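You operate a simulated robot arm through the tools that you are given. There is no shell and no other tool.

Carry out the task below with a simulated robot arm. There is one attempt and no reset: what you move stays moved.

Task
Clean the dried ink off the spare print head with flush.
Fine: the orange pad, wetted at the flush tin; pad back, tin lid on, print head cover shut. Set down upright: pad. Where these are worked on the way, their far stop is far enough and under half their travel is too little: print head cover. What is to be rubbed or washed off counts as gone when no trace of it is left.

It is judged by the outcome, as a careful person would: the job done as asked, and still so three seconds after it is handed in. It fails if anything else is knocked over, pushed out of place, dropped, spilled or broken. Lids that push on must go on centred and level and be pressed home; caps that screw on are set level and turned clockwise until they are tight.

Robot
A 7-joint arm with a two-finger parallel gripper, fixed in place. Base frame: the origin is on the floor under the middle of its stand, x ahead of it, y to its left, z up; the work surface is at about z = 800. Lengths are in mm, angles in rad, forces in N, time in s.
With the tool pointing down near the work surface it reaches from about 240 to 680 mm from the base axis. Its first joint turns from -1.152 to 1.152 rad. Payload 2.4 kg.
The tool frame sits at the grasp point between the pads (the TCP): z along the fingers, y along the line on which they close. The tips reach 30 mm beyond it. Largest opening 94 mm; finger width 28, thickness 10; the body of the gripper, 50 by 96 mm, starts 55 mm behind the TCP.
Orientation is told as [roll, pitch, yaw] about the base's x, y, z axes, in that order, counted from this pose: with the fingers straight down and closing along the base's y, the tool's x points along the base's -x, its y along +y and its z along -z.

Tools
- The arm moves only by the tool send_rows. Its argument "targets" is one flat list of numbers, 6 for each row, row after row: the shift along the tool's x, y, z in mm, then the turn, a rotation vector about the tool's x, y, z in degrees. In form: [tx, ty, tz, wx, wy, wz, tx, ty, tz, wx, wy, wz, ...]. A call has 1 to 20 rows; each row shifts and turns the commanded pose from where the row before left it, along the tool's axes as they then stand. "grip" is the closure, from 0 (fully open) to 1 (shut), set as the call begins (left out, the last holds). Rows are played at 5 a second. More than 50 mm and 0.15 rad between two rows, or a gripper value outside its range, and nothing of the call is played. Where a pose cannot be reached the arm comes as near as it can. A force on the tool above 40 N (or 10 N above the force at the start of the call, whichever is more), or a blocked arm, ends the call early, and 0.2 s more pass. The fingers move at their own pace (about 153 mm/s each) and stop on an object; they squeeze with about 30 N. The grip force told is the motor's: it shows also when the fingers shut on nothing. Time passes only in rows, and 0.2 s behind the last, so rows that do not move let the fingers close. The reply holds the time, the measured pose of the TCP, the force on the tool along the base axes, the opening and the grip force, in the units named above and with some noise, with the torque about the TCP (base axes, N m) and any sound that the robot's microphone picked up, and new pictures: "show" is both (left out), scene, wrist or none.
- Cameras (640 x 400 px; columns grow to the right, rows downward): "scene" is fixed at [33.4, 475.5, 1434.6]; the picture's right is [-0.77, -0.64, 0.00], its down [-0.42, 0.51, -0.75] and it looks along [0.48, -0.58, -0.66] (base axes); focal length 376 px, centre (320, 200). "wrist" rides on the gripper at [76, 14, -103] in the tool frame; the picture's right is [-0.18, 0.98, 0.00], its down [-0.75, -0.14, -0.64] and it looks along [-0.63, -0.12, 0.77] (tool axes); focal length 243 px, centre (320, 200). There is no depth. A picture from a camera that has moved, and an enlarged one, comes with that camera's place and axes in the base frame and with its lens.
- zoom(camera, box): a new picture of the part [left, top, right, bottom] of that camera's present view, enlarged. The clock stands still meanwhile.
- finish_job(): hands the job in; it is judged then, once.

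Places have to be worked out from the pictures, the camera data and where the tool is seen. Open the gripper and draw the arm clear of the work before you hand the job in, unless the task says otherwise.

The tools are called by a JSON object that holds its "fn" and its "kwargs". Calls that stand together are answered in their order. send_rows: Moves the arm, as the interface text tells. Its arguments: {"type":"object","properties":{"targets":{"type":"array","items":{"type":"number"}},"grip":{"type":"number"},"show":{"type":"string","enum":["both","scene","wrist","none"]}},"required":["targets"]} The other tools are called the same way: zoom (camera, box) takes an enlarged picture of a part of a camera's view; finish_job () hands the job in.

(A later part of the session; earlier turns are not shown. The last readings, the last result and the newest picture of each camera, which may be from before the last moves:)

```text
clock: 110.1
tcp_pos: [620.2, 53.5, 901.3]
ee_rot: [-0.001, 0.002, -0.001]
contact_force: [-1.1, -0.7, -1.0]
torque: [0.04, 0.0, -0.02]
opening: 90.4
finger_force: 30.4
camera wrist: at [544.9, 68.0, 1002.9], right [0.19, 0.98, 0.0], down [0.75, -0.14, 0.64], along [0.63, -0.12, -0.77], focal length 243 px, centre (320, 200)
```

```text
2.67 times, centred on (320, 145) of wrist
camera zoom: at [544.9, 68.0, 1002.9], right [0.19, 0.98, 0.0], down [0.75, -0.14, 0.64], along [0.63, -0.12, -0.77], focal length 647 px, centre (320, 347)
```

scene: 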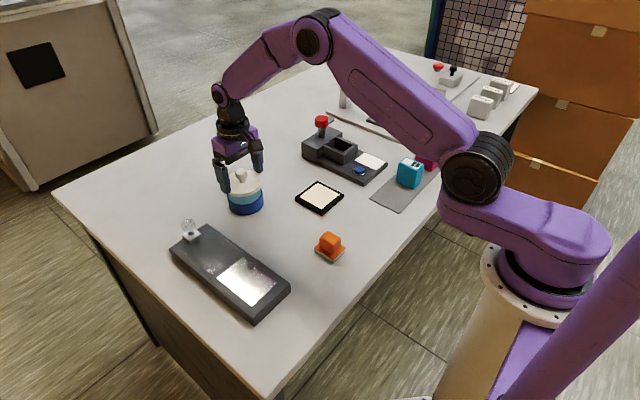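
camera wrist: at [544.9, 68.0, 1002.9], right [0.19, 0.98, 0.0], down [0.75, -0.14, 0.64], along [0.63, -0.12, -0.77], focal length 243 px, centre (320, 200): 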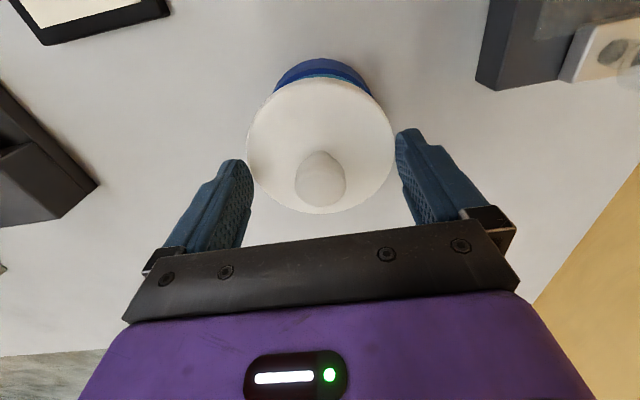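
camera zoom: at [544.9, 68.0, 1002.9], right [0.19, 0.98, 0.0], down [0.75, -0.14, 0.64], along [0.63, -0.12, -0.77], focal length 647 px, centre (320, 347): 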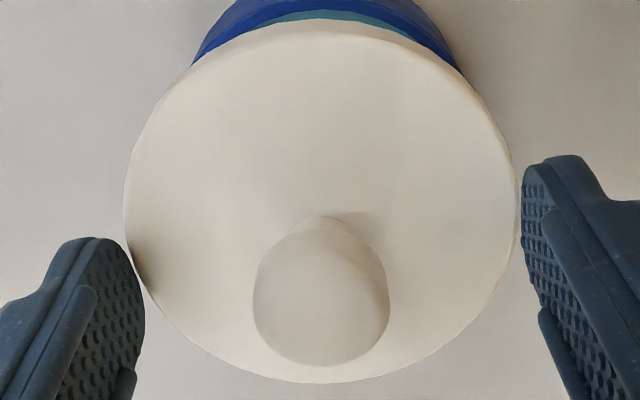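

By back-projection the tin centre is about (+1 to +1.8, +0.3) mm from the lid centre. I'll shift +1.1 mm in x, and lower to a few mm above the rim for a final check.

{"fn": "send_rows", "kwargs": {"targets": [-1.1, 0.2, 10, 0, 0, 0, 0, 0, 10, 0, 0, 0, 0, 0, 8, 0, 0, 0, 0, 0, 0, 0, 0, 0], "show": "both"}}

{"fn": "zoom", "kwargs": {"camera": "wrist", "box": [235, 50, 405, 220]}}

{"fn": "zoom", "kwargs": {"camera": "scene", "box": [210, 155, 280, 225]}}

```text
clock: 111.1
tcp_pos: [622.4, 53.7, 871.8]
ee_rot: [0.001, 0.003, -0.002]
contact_force: [0.1, -0.8, -0.7]
torque: [-0.01, 0.0, -0.03]
opening: 90.2
finger_force: 30.5
camera wrist: at [547.0, 68.3, 974.4], right [0.19, 0.98, 0.0], down [0.75, -0.14, 0.64], along [0.63, -0.12, -0.77], focal length 243 px, centre (320, 200)
```

scene: 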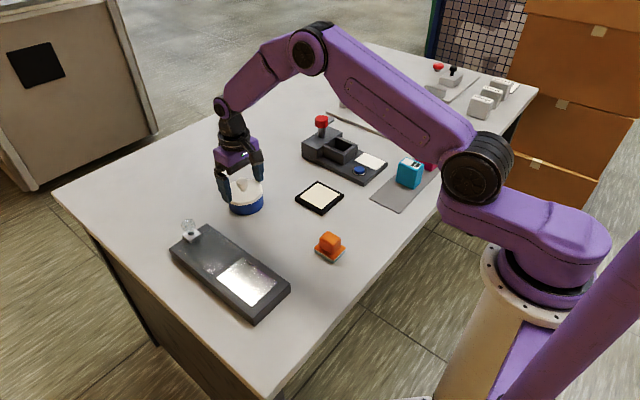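
wrist: 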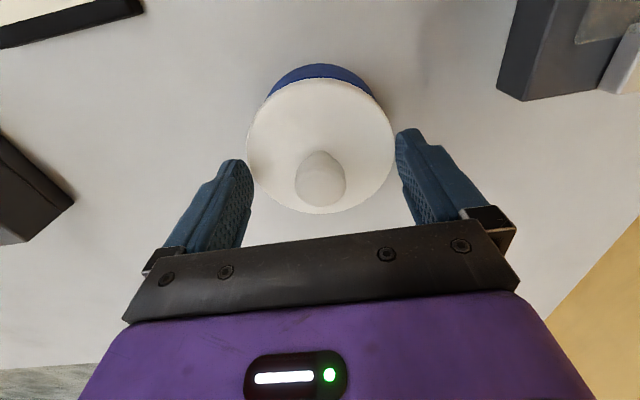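

```text
2.35 times, centred on (320, 135) of wrist
camera zoom: at [547.0, 68.3, 974.4], right [0.19, 0.98, 0.0], down [0.75, -0.14, 0.64], along [0.63, -0.12, -0.77], focal length 571 px, centre (320, 353)
```

zoom: 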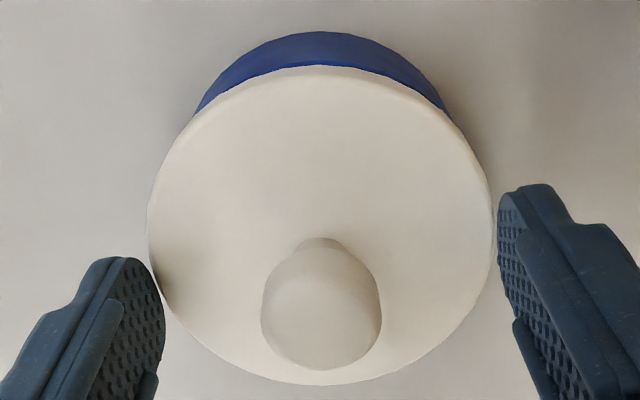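

```text
5.71 times, centred on (245, 190) of scene
camera zoom: at [33.4, 475.5, 1434.6], right [-0.77, -0.64, 0.0], down [-0.42, 0.51, -0.75], along [0.48, -0.58, -0.66], focal length 2147 px, centre (749, 257)
```

zoom: 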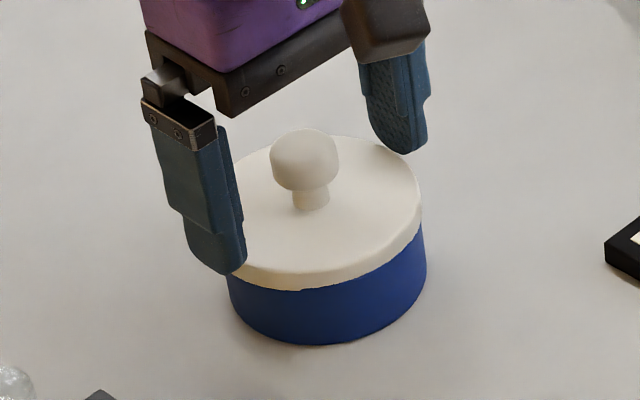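

{"fn": "zoom", "kwargs": {"camera": "wrist", "box": [260, 50, 390, 130]}}

{"fn": "zoom", "kwargs": {"camera": "scene", "box": [225, 170, 270, 220]}}

```text
4.92 times, centred on (325, 90) of wrist
camera zoom: at [547.0, 68.3, 974.4], right [0.19, 0.98, 0.0], down [0.75, -0.14, 0.64], along [0.63, -0.12, -0.77], focal length 1194 px, centre (295, 742)
```

zoom: 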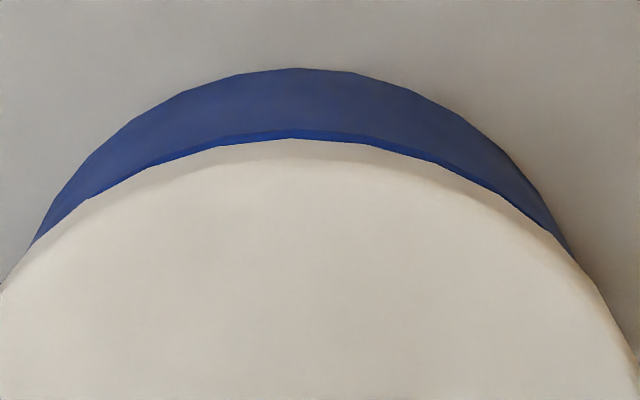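

```text
8.00 times, centred on (248, 195) of scene
camera zoom: at [33.4, 475.5, 1434.6], right [-0.77, -0.64, 0.0], down [-0.42, 0.51, -0.75], along [0.48, -0.58, -0.66], focal length 3006 px, centre (900, 240)
```

zoom: 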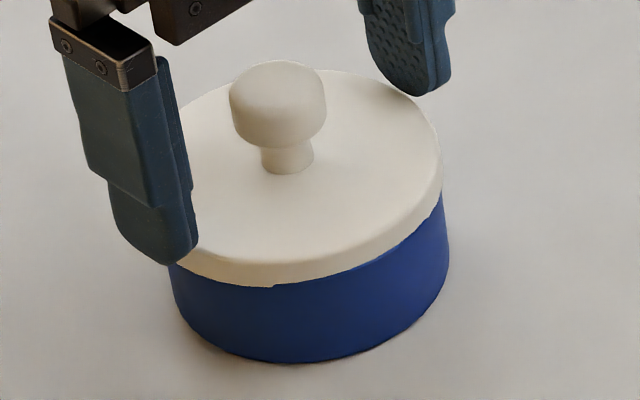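

The fits agree to within about a millimetre; I'll shift −0.7 mm in x and lower the lid in small steps onto the tin.

{"fn": "send_rows", "kwargs": {"targets": [0.7, 0, 2, 0, 0, 0, 0, 0, 2, 0, 0, 0, 0, 0, 1.5, 0, 0, 0, 0, 0, 0, 0, 0, 0], "show": "none"}}

{"fn": "send_rows", "kwargs": {"targets": [0, 0, 1, 0, 0, 0, 0, 0, 0, 0, 0, 0], "show": "none"}}

{"fn": "send_rows", "kwargs": {"targets": [0, 0, 1, 0, 0, 0, 0, 0, 0, 0, 0, 0], "show": "both"}}

{"fn": "zoom", "kwargs": {"camera": "scene", "box": [210, 155, 280, 225]}}

```text
clock: 112.1
tcp_pos: [621.2, 52.9, 866.4]
ee_rot: [0.0, 0.002, -0.002]
contact_force: [-0.8, 0.3, -0.1]
torque: [-0.04, 0.0, -0.04]
opening: 90.5
finger_force: 30.1
```

```text
clock: 112.7
tcp_pos: [620.3, 53.0, 866.7]
ee_rot: [-0.001, 0.003, -0.001]
contact_force: [0.0, 0.7, -1.0]
torque: [-0.02, 0.01, 0.0]
opening: 90.3
finger_force: 29.9
```

```text
clock: 113.3
tcp_pos: [619.7, 53.4, 864.8]
ee_rot: [0.001, 0.003, -0.003]
contact_force: [-0.2, 0.2, -1.6]
torque: [-0.02, -0.02, -0.01]
opening: 90.4
finger_force: 30.3
camera wrist: at [545.2, 67.9, 967.9], right [0.19, 0.98, 0.0], down [0.75, -0.14, 0.64], along [0.63, -0.12, -0.77], focal length 243 px, centre (320, 200)
```

scene: 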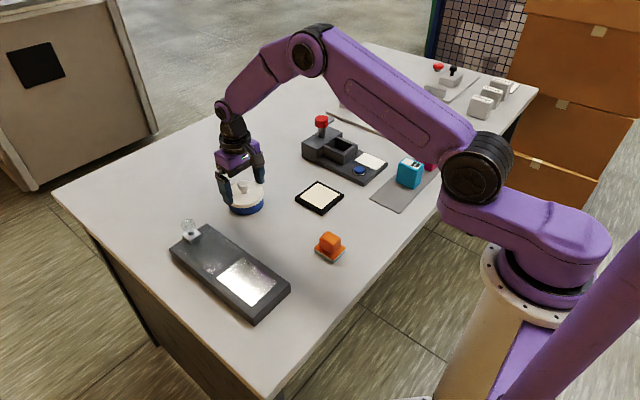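
wrist: 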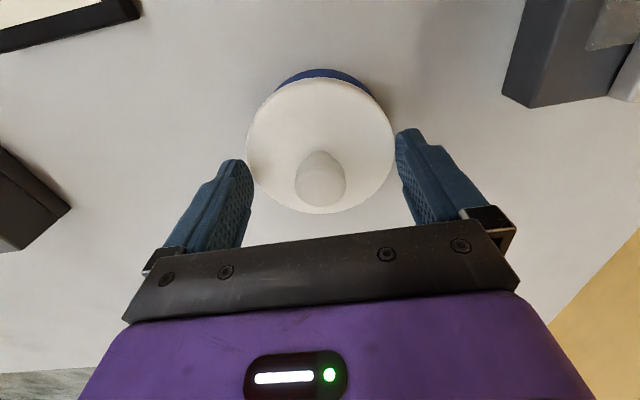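

```text
5.71 times, centred on (245, 190) of scene
camera zoom: at [33.4, 475.5, 1434.6], right [-0.77, -0.64, 0.0], down [-0.42, 0.51, -0.75], along [0.48, -0.58, -0.66], focal length 2147 px, centre (749, 257)
```

zoom: 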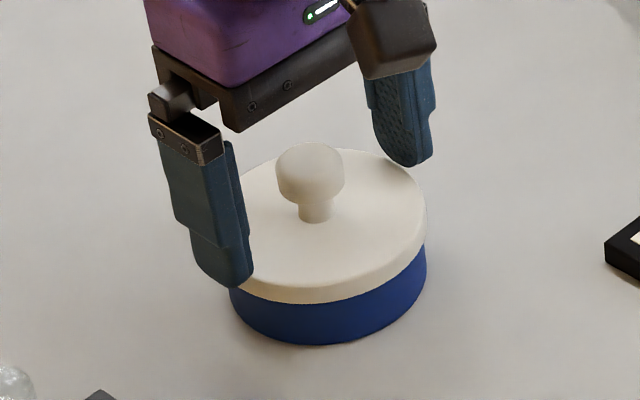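

In the scene view, lid and tin are aligned within ~0.7 mm. Continue lowering.

{"fn": "send_rows", "kwargs": {"targets": [0, 0, 1, 0, 0, 0, 0, 0, 0, 0, 0, 0], "show": "none"}}

{"fn": "send_rows", "kwargs": {"targets": [0, 0, 1, 0, 0, 0, 0, 0, 0, 0, 0, 0], "show": "none"}}

{"fn": "send_rows", "kwargs": {"targets": [0, 0, 1, 0, 0, 0, 0, 0, 0, 0, 0, 0], "show": "none"}}

```text
clock: 113.9
tcp_pos: [621.8, 55.3, 865.5]
ee_rot: [0.002, 0.002, -0.003]
contact_force: [-1.2, -0.2, 1.6]
torque: [0.02, -0.06, -0.03]
opening: 90.3
finger_force: 30.1
```

```text
clock: 114.5
tcp_pos: [620.0, 54.5, 864.7]
ee_rot: [0.0, 0.005, 0.0]
contact_force: [-19.4, 3.8, 26.5]
torque: [0.28, 0.61, -0.07]
opening: 90.3
finger_force: 29.9
heard: snap
```

```text
clock: 115.1
tcp_pos: [620.0, 54.3, 863.9]
ee_rot: [-0.001, 0.002, 0.0]
contact_force: [-14.8, 6.4, 28.0]
torque: [0.35, 0.53, 0.1]
opening: 90.6
finger_force: 30.4
```

A snap was heard with z-force 28 N and −15 N in x. Let me look at how it's sitting.

{"fn": "send_rows", "kwargs": {"targets": [0.5, 0, 0, 0, 0, 0, 0, 0, 0, 0, 0, 0], "show": "both"}}

{"fn": "zoom", "kwargs": {"camera": "scene", "box": [210, 155, 280, 225]}}

{"fn": "zoom", "kwargs": {"camera": "wrist", "box": [235, 50, 405, 220]}}

```text
clock: 115.7
tcp_pos: [619.4, 55.3, 863.5]
ee_rot: [0.001, 0.0, 0.001]
contact_force: [-11.3, 7.4, 28.0]
torque: [0.35, 0.46, 0.14]
opening: 90.4
finger_force: 30.2
camera wrist: at [544.4, 69.0, 965.8], right [0.18, 0.98, 0.0], down [0.75, -0.14, 0.64], along [0.63, -0.12, -0.77], focal length 243 px, centre (320, 200)
```

scene: 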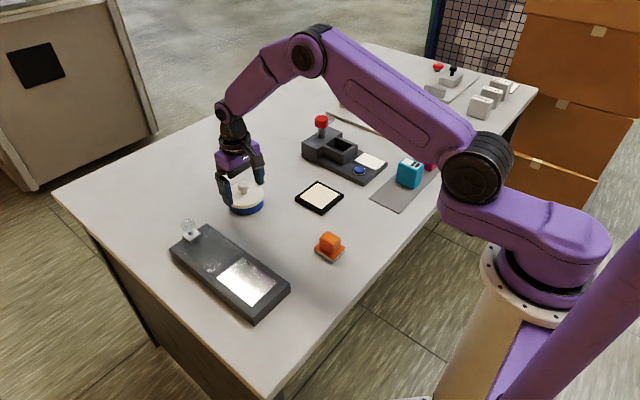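
wrist: 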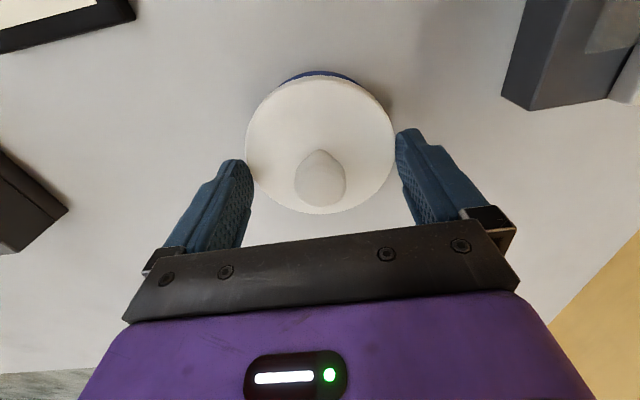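

```text
5.71 times, centred on (245, 190) of scene
camera zoom: at [32.6, 475.6, 1434.5], right [-0.77, -0.64, 0.0], down [-0.42, 0.51, -0.75], along [0.48, -0.58, -0.66], focal length 2147 px, centre (749, 257)
```

zoom: 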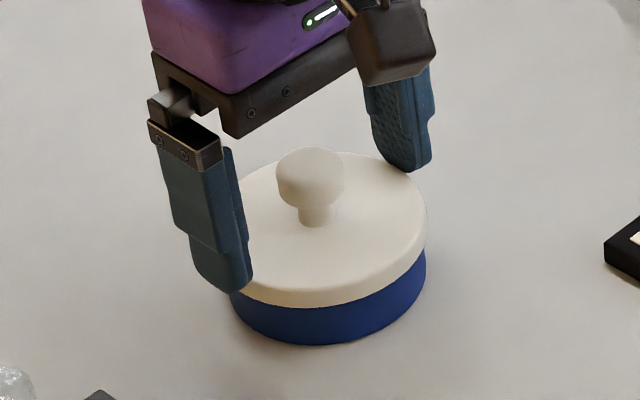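

```text
2.35 times, centred on (320, 135) of wrist
camera zoom: at [544.4, 69.0, 965.8], right [0.18, 0.98, 0.0], down [0.75, -0.14, 0.64], along [0.63, -0.12, -0.77], focal length 571 px, centre (320, 353)
```

zoom: 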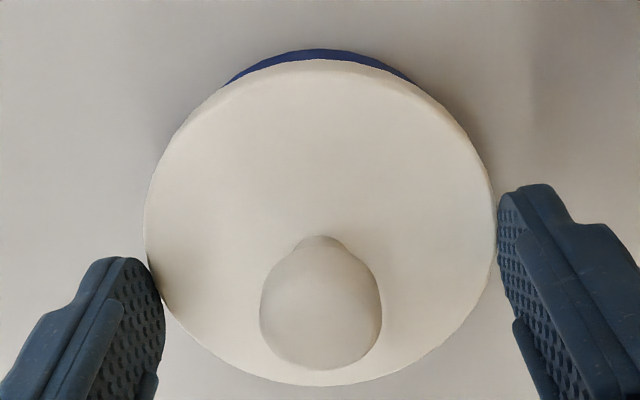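

The lid now sits level with its full skirt visible, matching the original look. I'll relax the downward press slightly and then open the gripper.

{"fn": "send_rows", "kwargs": {"targets": [0.3, 0, -0.8, 0, 0, 0, 0, 0, 0, 0, 0, 0], "show": "none"}}

{"fn": "send_rows", "kwargs": {"targets": [0, 0, 0, 0, 0, 0, 0, 0, 0, 0, 0, 0], "grip": 0, "show": "both"}}

{"fn": "zoom", "kwargs": {"camera": "scene", "box": [210, 155, 280, 225]}}

{"fn": "zoom", "kwargs": {"camera": "wrist", "box": [235, 50, 405, 220]}}

```text
clock: 116.3
tcp_pos: [620.6, 55.3, 863.0]
ee_rot: [-0.001, -0.004, -0.001]
contact_force: [-4.5, 8.9, 19.9]
torque: [0.32, 0.13, 0.15]
opening: 90.4
finger_force: 29.4
```

```text
clock: 116.9
tcp_pos: [620.4, 53.0, 862.2]
ee_rot: [-0.002, 0.005, -0.002]
contact_force: [-0.2, -1.6, -0.2]
torque: [-0.02, 0.01, -0.03]
opening: 93.8
finger_force: 0.0
camera wrist: at [544.3, 67.1, 965.0], right [0.19, 0.98, 0.0], down [0.76, -0.14, 0.64], along [0.63, -0.12, -0.77], focal length 243 px, centre (320, 200)
```

scene: 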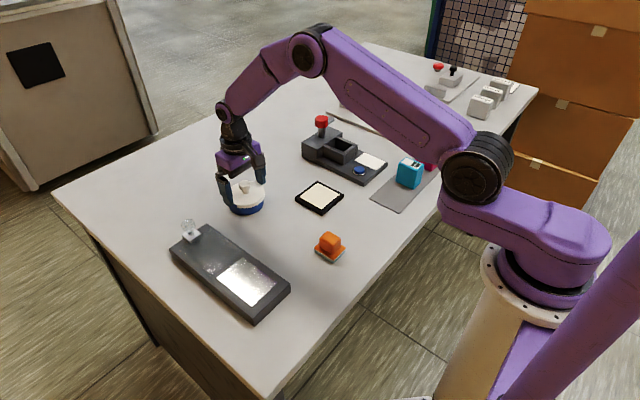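
wrist: 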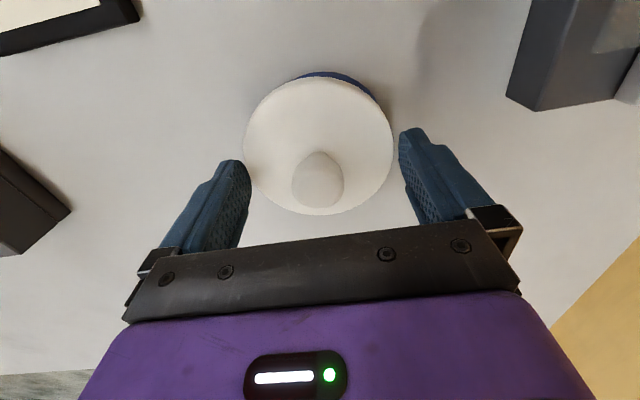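

```text
5.71 times, centred on (245, 190) of scene
camera zoom: at [33.5, 475.4, 1434.6], right [-0.77, -0.64, 0.0], down [-0.42, 0.51, -0.75], along [0.48, -0.58, -0.66], focal length 2147 px, centre (749, 257)
```

zoom: 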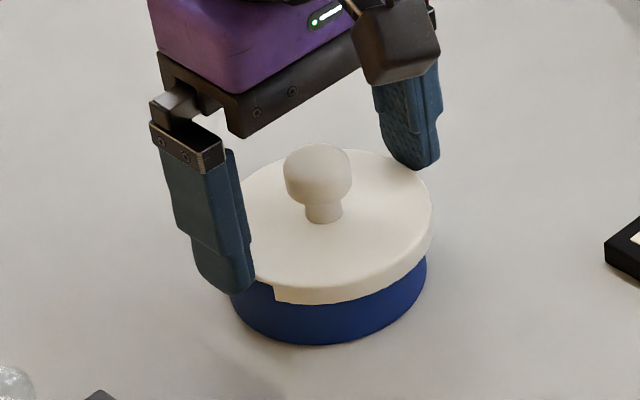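

```text
2.35 times, centred on (320, 135) of wrist
camera zoom: at [544.3, 67.1, 965.0], right [0.19, 0.98, 0.0], down [0.76, -0.14, 0.64], along [0.63, -0.12, -0.77], focal length 571 px, centre (320, 353)
```

zoom: 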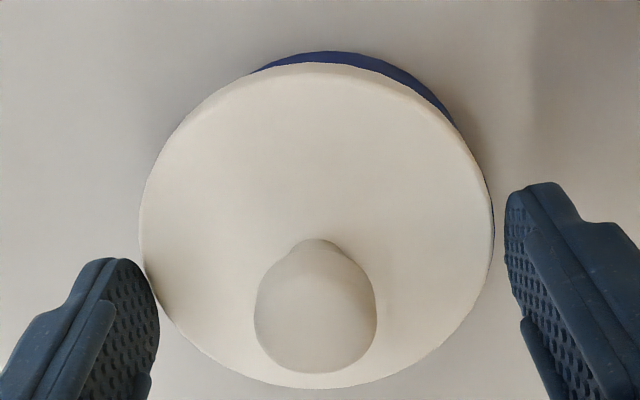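

Upon opening, the lid was dragged about 2–3 mm toward −y: the loaded TCP was at y≈55.3 while my command was ≈53, so the tin centre is really at y≈55.2. I'll re-grip the rim, lift a few mm, and shift +2.1 mm in y.

{"fn": "send_rows", "kwargs": {"targets": [0, 0, 0, 0, 0, 0, 0, 0, 0, 0, 0, 0], "grip": 1, "show": "none"}}

{"fn": "send_rows", "kwargs": {"targets": [0, 0, -2, 0, 0, 0, 0, 0, -3, 0, 0, 0, 0, 0, -3, 0, -0.2, 0, 0, 0, 0, 0, 0, 0], "show": "both"}}

{"fn": "zoom", "kwargs": {"camera": "scene", "box": [210, 155, 280, 225]}}

{"fn": "zoom", "kwargs": {"camera": "wrist", "box": [260, 50, 390, 130]}}

```text
clock: 117.5
tcp_pos: [620.1, 53.8, 862.2]
ee_rot: [0.001, 0.001, 0.0]
contact_force: [-0.3, -0.2, 0.7]
torque: [-0.02, -0.01, 0.01]
opening: 90.7
finger_force: 30.2
heard: snap
```

```text
clock: 118.5
tcp_pos: [620.2, 55.0, 870.7]
ee_rot: [-0.001, -0.001, -0.001]
contact_force: [-0.3, -0.9, -0.7]
torque: [0.02, 0.0, -0.02]
opening: 90.8
finger_force: 30.6
camera wrist: at [544.2, 68.2, 973.0], right [0.19, 0.98, 0.0], down [0.75, -0.14, 0.64], along [0.63, -0.12, -0.77], focal length 243 px, centre (320, 200)
```

scene: 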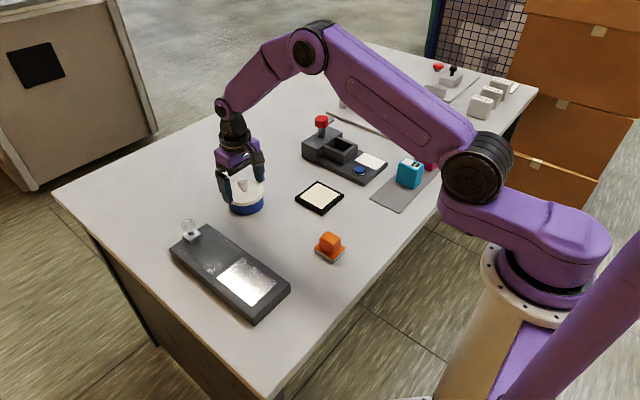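
wrist: 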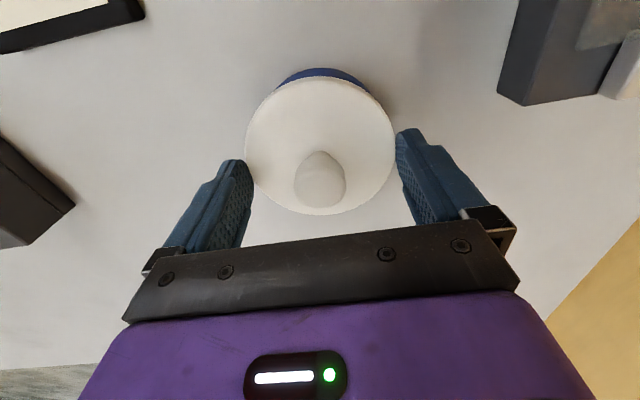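

```text
5.71 times, centred on (245, 190) of scene
camera zoom: at [33.4, 475.5, 1434.6], right [-0.77, -0.64, 0.0], down [-0.42, 0.51, -0.75], along [0.48, -0.58, -0.66], focal length 2147 px, centre (749, 257)
```

zoom: 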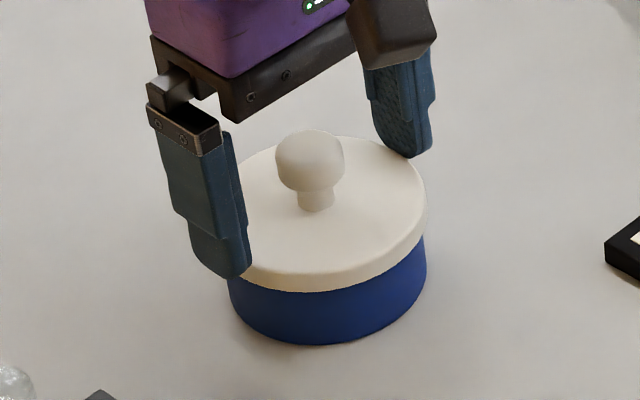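

```text
4.92 times, centred on (325, 90) of wrist
camera zoom: at [544.2, 68.2, 973.0], right [0.19, 0.98, 0.0], down [0.75, -0.14, 0.64], along [0.63, -0.12, -0.77], focal length 1194 px, centre (295, 742)
```

zoom: 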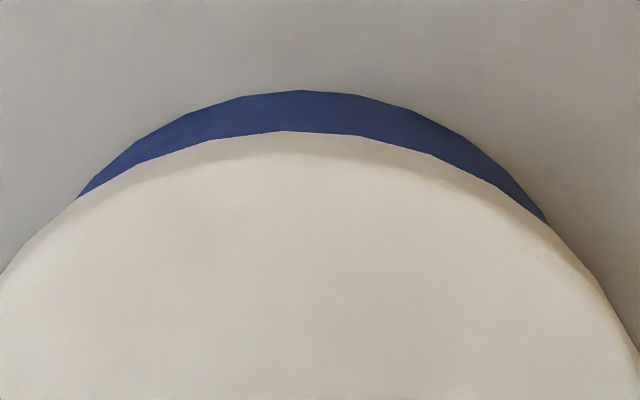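

I'll measure the lid's current position in the hand against the tin again.

{"fn": "zoom", "kwargs": {"camera": "wrist", "box": [235, 50, 405, 220]}}

{"fn": "zoom", "kwargs": {"camera": "scene", "box": [225, 170, 270, 220]}}

```text
2.35 times, centred on (320, 135) of wrist
camera zoom: at [544.2, 68.2, 973.0], right [0.19, 0.98, 0.0], down [0.75, -0.14, 0.64], along [0.63, -0.12, -0.77], focal length 571 px, centre (320, 353)
```

zoom: 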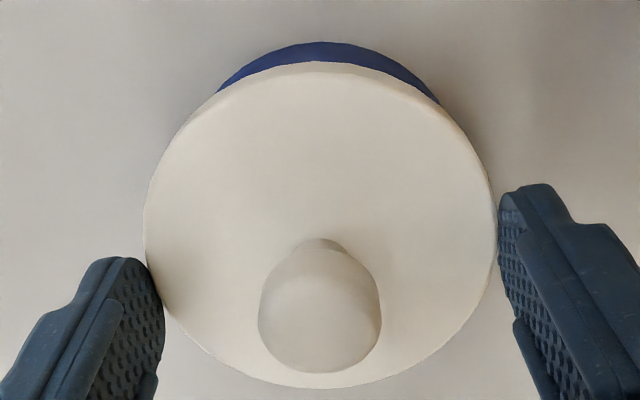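

```text
8.00 times, centred on (248, 195) of scene
camera zoom: at [33.4, 475.5, 1434.6], right [-0.77, -0.64, 0.0], down [-0.42, 0.51, -0.75], along [0.48, -0.58, -0.66], focal length 3006 px, centre (900, 240)
```

zoom: 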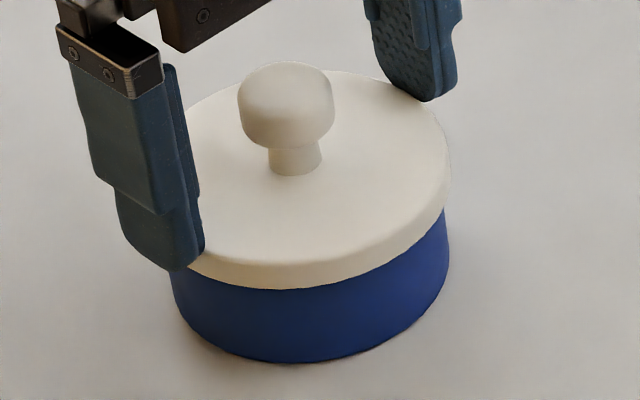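

I'll use contact forces to fine-tune: apply +0.6 mm in y and lower until contact, then null the lateral forces.

{"fn": "send_rows", "kwargs": {"targets": [0.3, 0.6, 2, 0, 0, 0, 0, 0, 2, 0, 0, 0, 0, 0, 1, 0, 0, 0, 0, 0, 0, 0, 0, 0], "show": "none"}}

{"fn": "send_rows", "kwargs": {"targets": [0, 0, 1, 0, 0, 0, 0, 0, 0, 0, 0, 0], "show": "none"}}

{"fn": "send_rows", "kwargs": {"targets": [0, 0, 0.5, 0, 0, 0, 0, 0, 0, 0, 0, 0], "show": "none"}}

```text
clock: 119.5
tcp_pos: [619.6, 55.0, 866.4]
ee_rot: [-0.001, 0.0, -0.003]
contact_force: [0.4, 0.4, -0.9]
torque: [0.01, -0.01, -0.01]
opening: 90.5
finger_force: 30.1
```

```text
clock: 120.1
tcp_pos: [620.5, 54.3, 865.3]
ee_rot: [0.0, -0.002, -0.002]
contact_force: [0.1, 0.2, -0.5]
torque: [-0.02, -0.03, 0.02]
opening: 90.4
finger_force: 29.6
```

```text
clock: 120.7
tcp_pos: [619.2, 55.6, 865.6]
ee_rot: [0.0, -0.002, -0.002]
contact_force: [-0.3, -0.3, -1.1]
torque: [0.0, 0.0, 0.0]
opening: 90.5
finger_force: 30.1
```

{"fn": "send_rows", "kwargs": {"targets": [0, 0, 0.5, 0, 0, 0, 0, 0, 0, 0, 0, 0], "show": "none"}}

{"fn": "send_rows", "kwargs": {"targets": [0, 0, 0.5, 0, 0, 0, 0, 0, 0, 0, 0, 0], "show": "none"}}

{"fn": "send_rows", "kwargs": {"targets": [0, 0, 0.5, 0, 0, 0, 0, 0, 0, 0, 0, 0], "show": "none"}}

```text
clock: 121.3
tcp_pos: [620.4, 53.7, 864.5]
ee_rot: [-0.002, -0.004, -0.003]
contact_force: [-0.8, 0.1, 0.3]
torque: [-0.01, -0.01, 0.01]
opening: 90.9
finger_force: 29.9
```

```text
clock: 121.9
tcp_pos: [619.4, 54.5, 862.9]
ee_rot: [-0.001, -0.001, -0.002]
contact_force: [0.1, -0.6, -1.2]
torque: [-0.03, -0.02, -0.01]
opening: 90.8
finger_force: 29.9
```

```text
clock: 122.5
tcp_pos: [619.4, 55.1, 863.2]
ee_rot: [0.0, -0.001, -0.002]
contact_force: [0.2, 0.3, 0.1]
torque: [-0.01, 0.01, -0.01]
opening: 90.6
finger_force: 30.4
```

{"fn": "send_rows", "kwargs": {"targets": [0, 0, 0.5, 0, 0, 0, 0, 0, 0, 0, 0, 0], "show": "none"}}

{"fn": "send_rows", "kwargs": {"targets": [0, 0, 0.5, 0, 0, 0, 0, 0, 0, 0, 0, 0], "show": "none"}}

{"fn": "send_rows", "kwargs": {"targets": [0, 0, 0.5, 0, 0, 0, 0, 0, 0, 0, 0, 0], "show": "none"}}

```text
clock: 123.1
tcp_pos: [619.9, 54.8, 861.4]
ee_rot: [0.0, -0.001, -0.002]
contact_force: [0.3, 0.8, 1.3]
torque: [0.0, 0.08, 0.0]
opening: 90.5
finger_force: 29.8
```

```text
clock: 123.7
tcp_pos: [619.6, 54.8, 861.9]
ee_rot: [0.0, -0.004, -0.001]
contact_force: [-3.0, 2.2, 9.3]
torque: [-0.06, 0.26, -0.1]
opening: 90.6
finger_force: 30.5
heard: snap
```

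```text
clock: 124.3
tcp_pos: [619.8, 56.4, 862.5]
ee_rot: [0.0, -0.006, -0.003]
contact_force: [-5.6, 1.9, 23.0]
torque: [0.04, 0.33, -0.06]
opening: 90.6
finger_force: 30.7
```

Snap heard with only small lateral forces (inherent to pressing), so the lid is well centred. I'll ease the downward force before releasing.

{"fn": "send_rows", "kwargs": {"targets": [0, 0.1, -0.8, 0, 0, 0, 0, 0, 0, 0, 0, 0], "show": "both"}}

{"fn": "zoom", "kwargs": {"camera": "scene", "box": [210, 155, 280, 225]}}

{"fn": "zoom", "kwargs": {"camera": "wrist", "box": [235, 50, 405, 220]}}

```text
clock: 124.9
tcp_pos: [619.5, 55.8, 861.8]
ee_rot: [-0.001, -0.002, -0.002]
contact_force: [-2.2, 4.2, 16.0]
torque: [0.15, 0.02, -0.02]
opening: 90.6
finger_force: 30.3
camera wrist: at [543.7, 69.1, 964.6], right [0.19, 0.98, 0.0], down [0.75, -0.14, 0.64], along [0.63, -0.12, -0.76], focal length 243 px, centre (320, 200)
```

scene: 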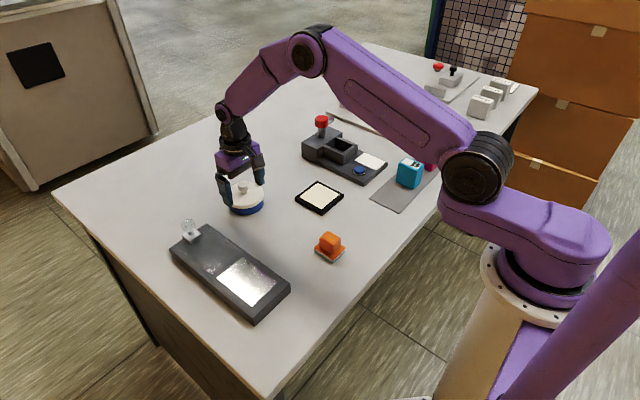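
wrist: 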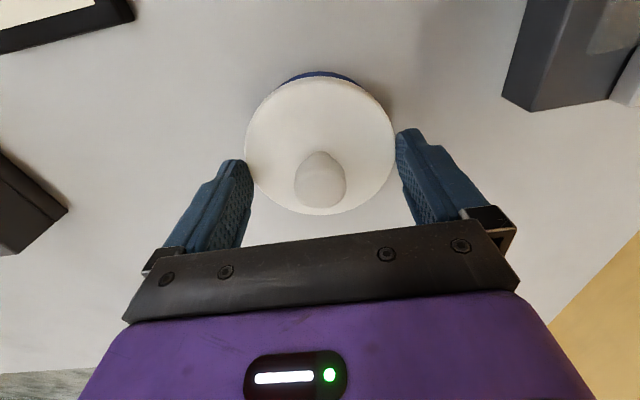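

```text
5.71 times, centred on (245, 190) of scene
camera zoom: at [33.1, 475.5, 1434.5], right [-0.77, -0.64, 0.0], down [-0.42, 0.51, -0.75], along [0.48, -0.58, -0.66], focal length 2147 px, centre (749, 257)
```

zoom: 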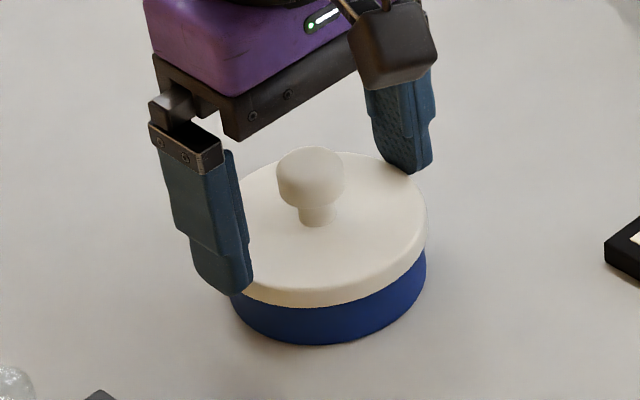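

```text
2.35 times, centred on (320, 135) of wrist
camera zoom: at [543.7, 69.1, 964.6], right [0.19, 0.98, 0.0], down [0.75, -0.14, 0.64], along [0.63, -0.12, -0.76], focal length 571 px, centre (320, 353)
```

zoom: 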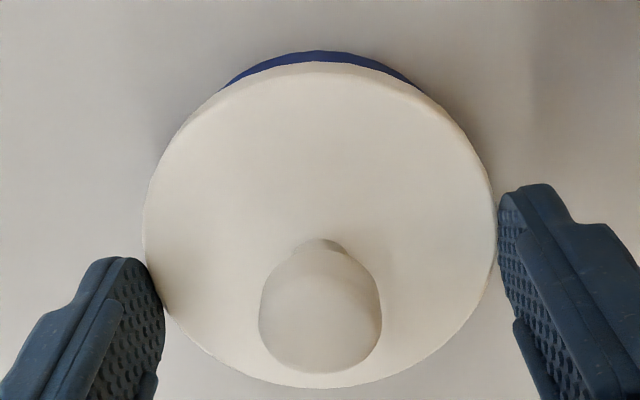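

The visible crescent is symmetric and the lid is level. Ease off the remaining press and y-force before opening.

{"fn": "send_rows", "kwargs": {"targets": [0, 0.2, -0.5, 0, 0, 0, 0, 0, 0, 0, 0, 0], "show": "none"}}

{"fn": "send_rows", "kwargs": {"targets": [0, 0.2, -0.4, 0, 0, 0, 0, 0, 0, 0, 0, 0], "show": "none"}}

```text
clock: 125.5
tcp_pos: [619.1, 55.4, 863.5]
ee_rot: [0.0, -0.003, -0.002]
contact_force: [3.1, 2.8, 6.2]
torque: [0.18, -0.2, 0.0]
opening: 90.7
finger_force: 30.2
```

```text
clock: 126.1
tcp_pos: [618.4, 53.1, 862.7]
ee_rot: [-0.002, -0.001, -0.005]
contact_force: [-0.3, 0.0, -0.4]
torque: [0.01, -0.01, -0.04]
opening: 90.6
finger_force: 30.0
heard: snap
```

The lid popped loose as I eased off too far. I'll press it back down (snap) and release while still pressing moderately.

{"fn": "send_rows", "kwargs": {"targets": [0, -0.1, 0.5, 0, 0, 0, 0, 0, 0, 0, 0, 0], "show": "none"}}

{"fn": "send_rows", "kwargs": {"targets": [0, 0, 0.5, 0, 0, 0, 0, 0, 0, 0, 0, 0], "show": "none"}}

{"fn": "send_rows", "kwargs": {"targets": [0, 0, 0.5, 0, 0, 0, 0, 0, 0, 0, 0, 0], "show": "none"}}

```text
clock: 126.7
tcp_pos: [619.4, 54.9, 861.8]
ee_rot: [0.001, -0.002, -0.002]
contact_force: [-0.5, 0.3, 0.4]
torque: [0.01, 0.0, 0.03]
opening: 90.6
finger_force: 30.2
```

```text
clock: 127.3
tcp_pos: [618.6, 55.2, 861.9]
ee_rot: [-0.001, -0.001, -0.002]
contact_force: [0.0, -0.5, -0.4]
torque: [-0.01, 0.03, -0.01]
opening: 90.6
finger_force: 29.8
```

```text
clock: 127.9
tcp_pos: [619.2, 55.2, 863.5]
ee_rot: [0.0, -0.001, -0.001]
contact_force: [-0.4, -0.2, 2.3]
torque: [0.02, 0.02, 0.02]
opening: 90.5
finger_force: 30.0
```

{"fn": "send_rows", "kwargs": {"targets": [0, 0, 0.5, 0, 0, 0, 0, 0, 0, 0, 0, 0], "show": "none"}}

{"fn": "send_rows", "kwargs": {"targets": [0, 0, 0.4, 0, 0, 0, 0, 0, 0, 0, 0, 0], "show": "none"}}

```text
clock: 128.5
tcp_pos: [619.5, 54.3, 861.6]
ee_rot: [-0.002, -0.003, -0.002]
contact_force: [-1.5, 0.0, 9.7]
torque: [-0.05, 0.16, -0.04]
opening: 90.5
finger_force: 30.3
```

```text
clock: 129.1
tcp_pos: [621.4, 54.6, 861.8]
ee_rot: [-0.001, -0.004, 0.0]
contact_force: [-0.6, -0.7, 16.7]
torque: [-0.13, 0.11, -0.01]
opening: 90.4
finger_force: 29.9
```

Lateral forces are about zero. Press a bit more until the snap.

{"fn": "send_rows", "kwargs": {"targets": [0, 0, 0.4, 0, 0, 0, 0, 0, 0, 0, 0, 0], "show": "none"}}

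{"fn": "send_rows", "kwargs": {"targets": [0, 0, 0.3, 0, 0, 0, 0, 0, 0, 0, 0, 0], "show": "none"}}

```text
clock: 129.7
tcp_pos: [619.9, 55.1, 860.6]
ee_rot: [0.001, -0.005, -0.003]
contact_force: [0.9, -0.6, 19.5]
torque: [-0.17, 0.04, -0.03]
opening: 90.7
finger_force: 30.1
```

```text
clock: 130.3
tcp_pos: [620.4, 52.9, 860.1]
ee_rot: [0.0, -0.005, -0.002]
contact_force: [2.0, 1.5, 23.2]
torque: [-0.12, 0.02, 0.02]
opening: 90.6
finger_force: 29.9
```

{"fn": "send_rows", "kwargs": {"targets": [0, 0, 0, 0, 0, 0], "show": "both"}}

{"fn": "zoom", "kwargs": {"camera": "scene", "box": [210, 155, 280, 225]}}

{"fn": "zoom", "kwargs": {"camera": "wrist", "box": [235, 50, 405, 220]}}

```text
clock: 130.7
tcp_pos: [618.8, 54.8, 860.9]
ee_rot: [-0.001, -0.006, -0.001]
contact_force: [3.4, 1.9, 24.2]
torque: [0.18, -0.04, 0.07]
opening: 90.7
finger_force: 30.4
camera wrist: at [543.8, 69.0, 963.5], right [0.19, 0.98, 0.0], down [0.75, -0.14, 0.65], along [0.64, -0.12, -0.76], focal length 243 px, centre (320, 200)
```

scene: 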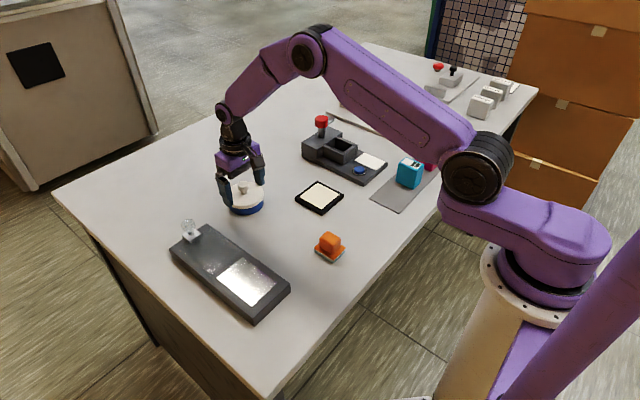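
wrist: 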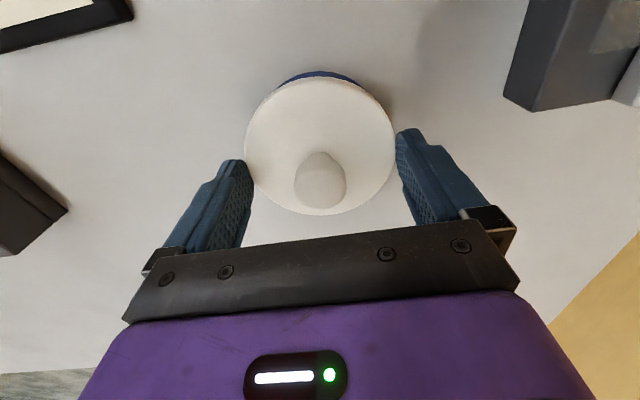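

```text
5.71 times, centred on (245, 190) of scene
camera zoom: at [33.1, 475.5, 1434.6], right [-0.77, -0.64, 0.0], down [-0.42, 0.51, -0.75], along [0.48, -0.58, -0.66], focal length 2147 px, centre (749, 257)
```

zoom: 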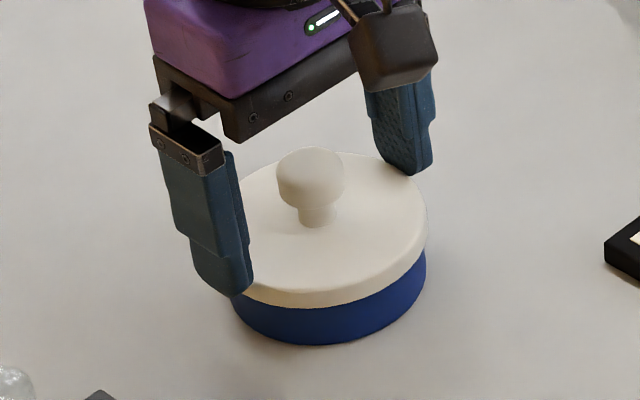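

```text
2.35 times, centred on (320, 135) of wrist
camera zoom: at [543.8, 69.0, 963.5], right [0.19, 0.98, 0.0], down [0.75, -0.14, 0.65], along [0.64, -0.12, -0.76], focal length 571 px, centre (320, 353)
```

zoom: 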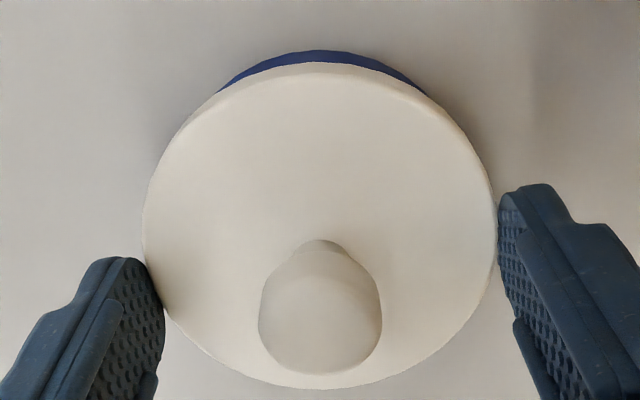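

The lid matches its original seated position to within ~0.3 mm in the scene image. Ease slightly and open.

{"fn": "send_rows", "kwargs": {"targets": [0, 0, -0.4, 0, 0, 0, 0, 0, 0, 0, 0, 0], "show": "none"}}

{"fn": "send_rows", "kwargs": {"targets": [0, 0, 0, 0, 0, 0, 0, 0, 0, 0, 0, 0], "grip": 0, "show": "both"}}

{"fn": "zoom", "kwargs": {"camera": "scene", "box": [210, 155, 280, 225]}}

{"fn": "zoom", "kwargs": {"camera": "wrist", "box": [235, 50, 405, 220]}}

```text
clock: 131.3
tcp_pos: [620.8, 54.3, 861.8]
ee_rot: [0.001, -0.005, -0.002]
contact_force: [6.5, -1.2, 16.9]
torque: [0.01, -0.31, 0.02]
opening: 90.7
finger_force: 30.7
```

```text
clock: 131.9
tcp_pos: [619.0, 54.9, 859.5]
ee_rot: [-0.001, -0.001, -0.003]
contact_force: [1.2, -1.2, -0.9]
torque: [-0.02, 0.01, 0.02]
opening: 94.1
finger_force: 0.0
heard: snap
camera wrist: at [543.2, 69.2, 962.9], right [0.19, 0.98, 0.0], down [0.75, -0.14, 0.64], along [0.63, -0.12, -0.77], focal length 243 px, centre (320, 200)
```

scene: 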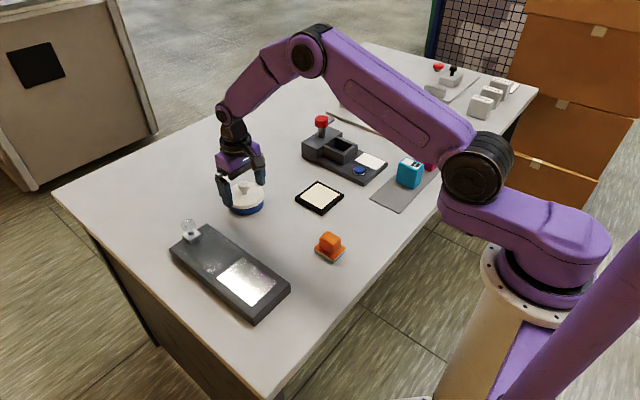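
wrist: 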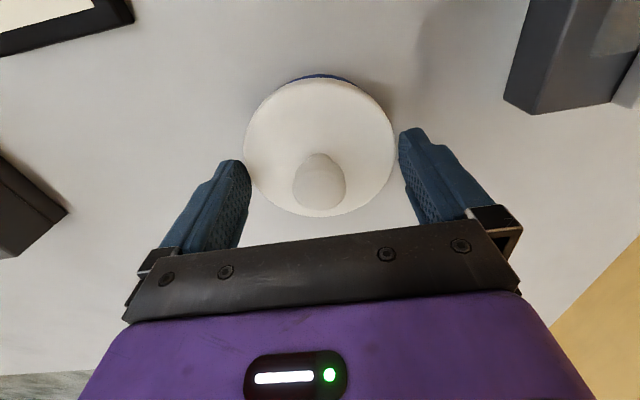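

```text
5.71 times, centred on (245, 190) of scene
camera zoom: at [33.4, 475.5, 1434.6], right [-0.77, -0.64, 0.0], down [-0.42, 0.51, -0.75], along [0.48, -0.58, -0.66], focal length 2147 px, centre (749, 257)
```

zoom: 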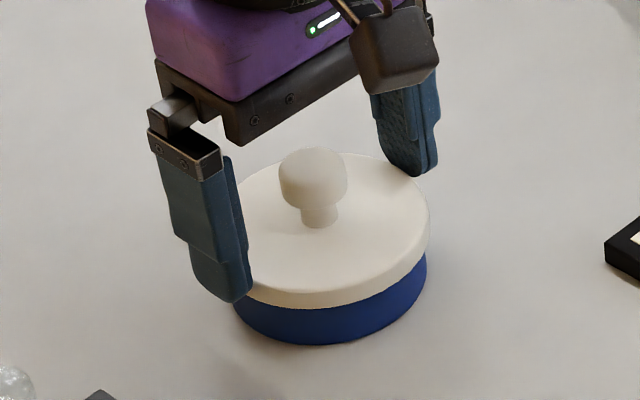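

```text
2.35 times, centred on (320, 135) of wrist
camera zoom: at [543.2, 69.2, 962.9], right [0.19, 0.98, 0.0], down [0.75, -0.14, 0.64], along [0.63, -0.12, -0.77], focal length 571 px, centre (320, 353)
```

zoom: 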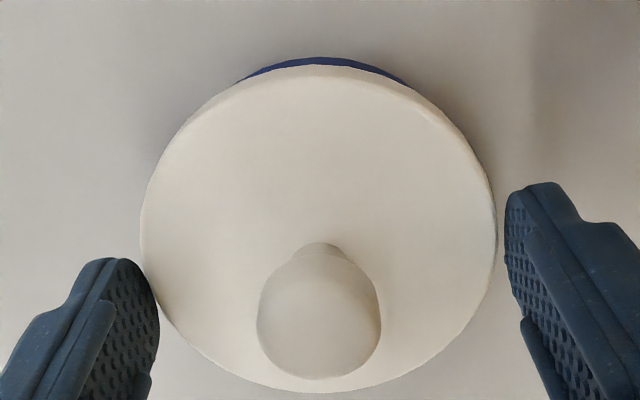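

Snap on release, and the lid remains aligned within ~1 mm of its original position, level. I'll rise straight up, close the fingers, and press on the knob to make sure it's home.

{"fn": "send_rows", "kwargs": {"targets": [0, -0.4, -3, 0, 0, 0, 0, 0, -10, 0, 0, 0, 0, 0, -20, 0, 0, 0, 0, 0, -22, 0, 0, 0, 0, 0, 0, 0, 0, 0], "show": "none"}}

{"fn": "send_rows", "kwargs": {"targets": [0, 0, 0, 0, 0, 0, 0, 0, 0, 0, 0, 0, 0, 0, 0, 0, 0, 0], "grip": 1, "show": "both"}}

{"fn": "zoom", "kwargs": {"camera": "wrist", "box": [235, 50, 405, 220]}}

{"fn": "zoom", "kwargs": {"camera": "scene", "box": [210, 135, 280, 225]}}

```text
clock: 133.1
tcp_pos: [619.8, 54.6, 917.4]
ee_rot: [0.002, -0.003, -0.002]
contact_force: [-0.1, 1.2, 0.4]
torque: [0.02, 0.0, 0.0]
opening: 94.0
finger_force: 0.1
```

```text
clock: 133.9
tcp_pos: [620.0, 54.8, 916.2]
ee_rot: [-0.001, -0.002, -0.003]
contact_force: [0.5, 0.0, -0.5]
torque: [0.0, -0.02, -0.01]
opening: 0.0
finger_force: 30.5
camera wrist: at [544.2, 68.6, 1018.9], right [0.19, 0.98, 0.0], down [0.75, -0.14, 0.64], along [0.63, -0.12, -0.77], focal length 243 px, centre (320, 200)
```

scene: 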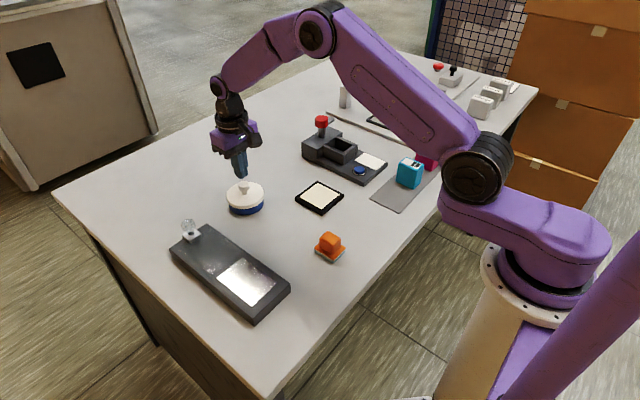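
wrist: 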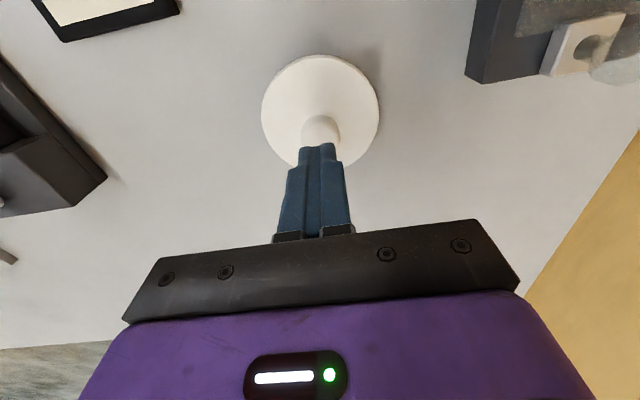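

```text
2.35 times, centred on (320, 135) of wrist
camera zoom: at [544.2, 68.6, 1018.9], right [0.19, 0.98, 0.0], down [0.75, -0.14, 0.64], along [0.63, -0.12, -0.77], focal length 571 px, centre (320, 353)
```

zoom: 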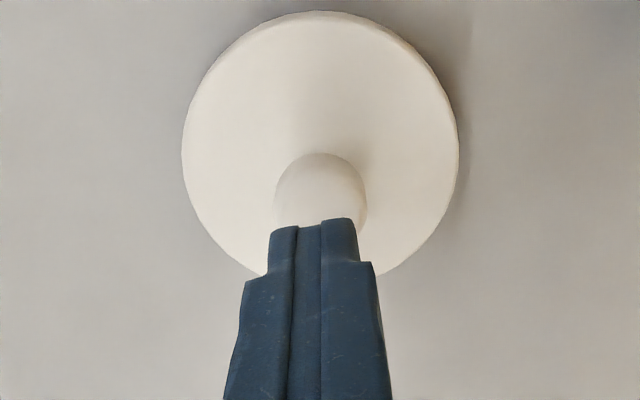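

```text
4.44 times, centred on (245, 180) of scene
camera zoom: at [33.4, 475.5, 1434.6], right [-0.77, -0.64, 0.0], down [-0.42, 0.51, -0.75], along [0.48, -0.58, -0.66], focal length 1670 px, centre (653, 289)
```

zoom: 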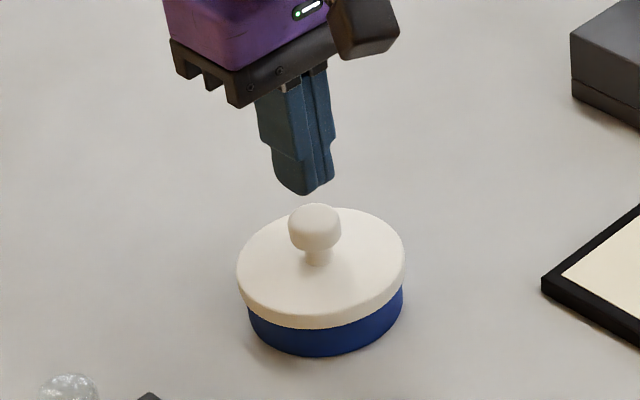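

The lid sits at its original height and centred to ~1 mm. Now gently press straight down on the knob.

{"fn": "send_rows", "kwargs": {"targets": [0, 0, 8, 0, 0, 0, 0, 0, 4, 0, 0, 0, 0, 0, 2, 0, 0, 0, 0, 0, 0, 0, 0, 0], "show": "both"}}

{"fn": "zoom", "kwargs": {"camera": "scene", "box": [210, 135, 280, 225]}}

```text
clock: 134.9
tcp_pos: [619.9, 55.0, 902.5]
ee_rot: [-0.001, -0.001, -0.002]
contact_force: [0.2, -0.6, 0.5]
torque: [0.0, 0.0, -0.01]
opening: 0.1
finger_force: 30.3
camera wrist: at [544.1, 69.0, 1004.8], right [0.19, 0.98, 0.0], down [0.75, -0.14, 0.64], along [0.63, -0.12, -0.77], focal length 243 px, centre (320, 200)
```

scene: 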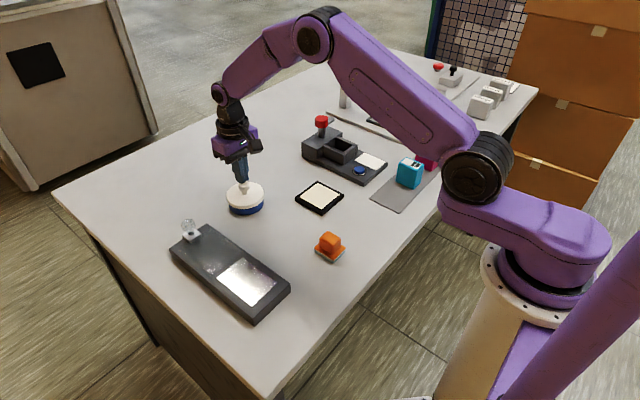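
wrist: 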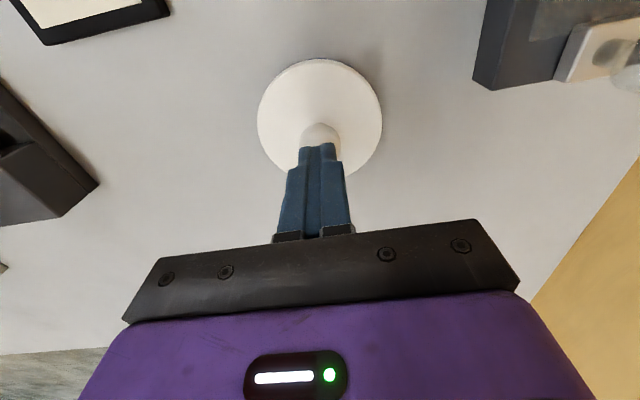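

```text
4.44 times, centred on (245, 180) of scene
camera zoom: at [33.4, 475.5, 1434.6], right [-0.77, -0.64, 0.0], down [-0.42, 0.51, -0.75], along [0.48, -0.58, -0.66], focal length 1670 px, centre (653, 289)
```

zoom: 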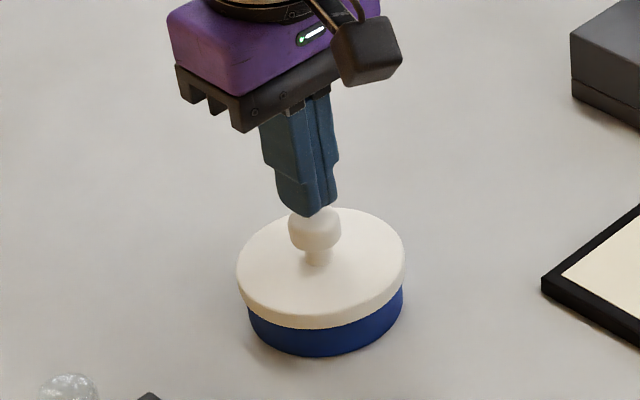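

{"fn": "send_rows", "kwargs": {"targets": [0, 0, 1, 0, 0, 0, 0, 0, 1, 0, 0, 0, 0, 0, 0, 0, 0, 0], "show": "none"}}

{"fn": "send_rows", "kwargs": {"targets": [0, 0, 1, 0, 0, 0, 0, 0, 0, 0, 0, 0], "show": "none"}}

{"fn": "send_rows", "kwargs": {"targets": [0, 0, 1, 0, 0, 0, 0, 0, 0, 0, 0, 0], "show": "none"}}

```text
clock: 135.7
tcp_pos: [620.7, 54.3, 899.2]
ee_rot: [0.0, -0.002, -0.002]
contact_force: [0.2, -0.1, 0.0]
torque: [0.03, 0.03, 0.04]
opening: 0.1
finger_force: 30.1
```

```text
clock: 136.3
tcp_pos: [619.7, 56.5, 898.7]
ee_rot: [0.0, -0.004, -0.002]
contact_force: [-1.0, 0.1, 0.4]
torque: [0.0, -0.01, -0.01]
opening: 0.1
finger_force: 29.7
```

```text
clock: 136.9
tcp_pos: [619.2, 54.8, 897.6]
ee_rot: [-0.001, -0.001, -0.002]
contact_force: [0.7, -0.3, -1.4]
torque: [-0.03, 0.01, 0.02]
opening: 0.0
finger_force: 30.1
```

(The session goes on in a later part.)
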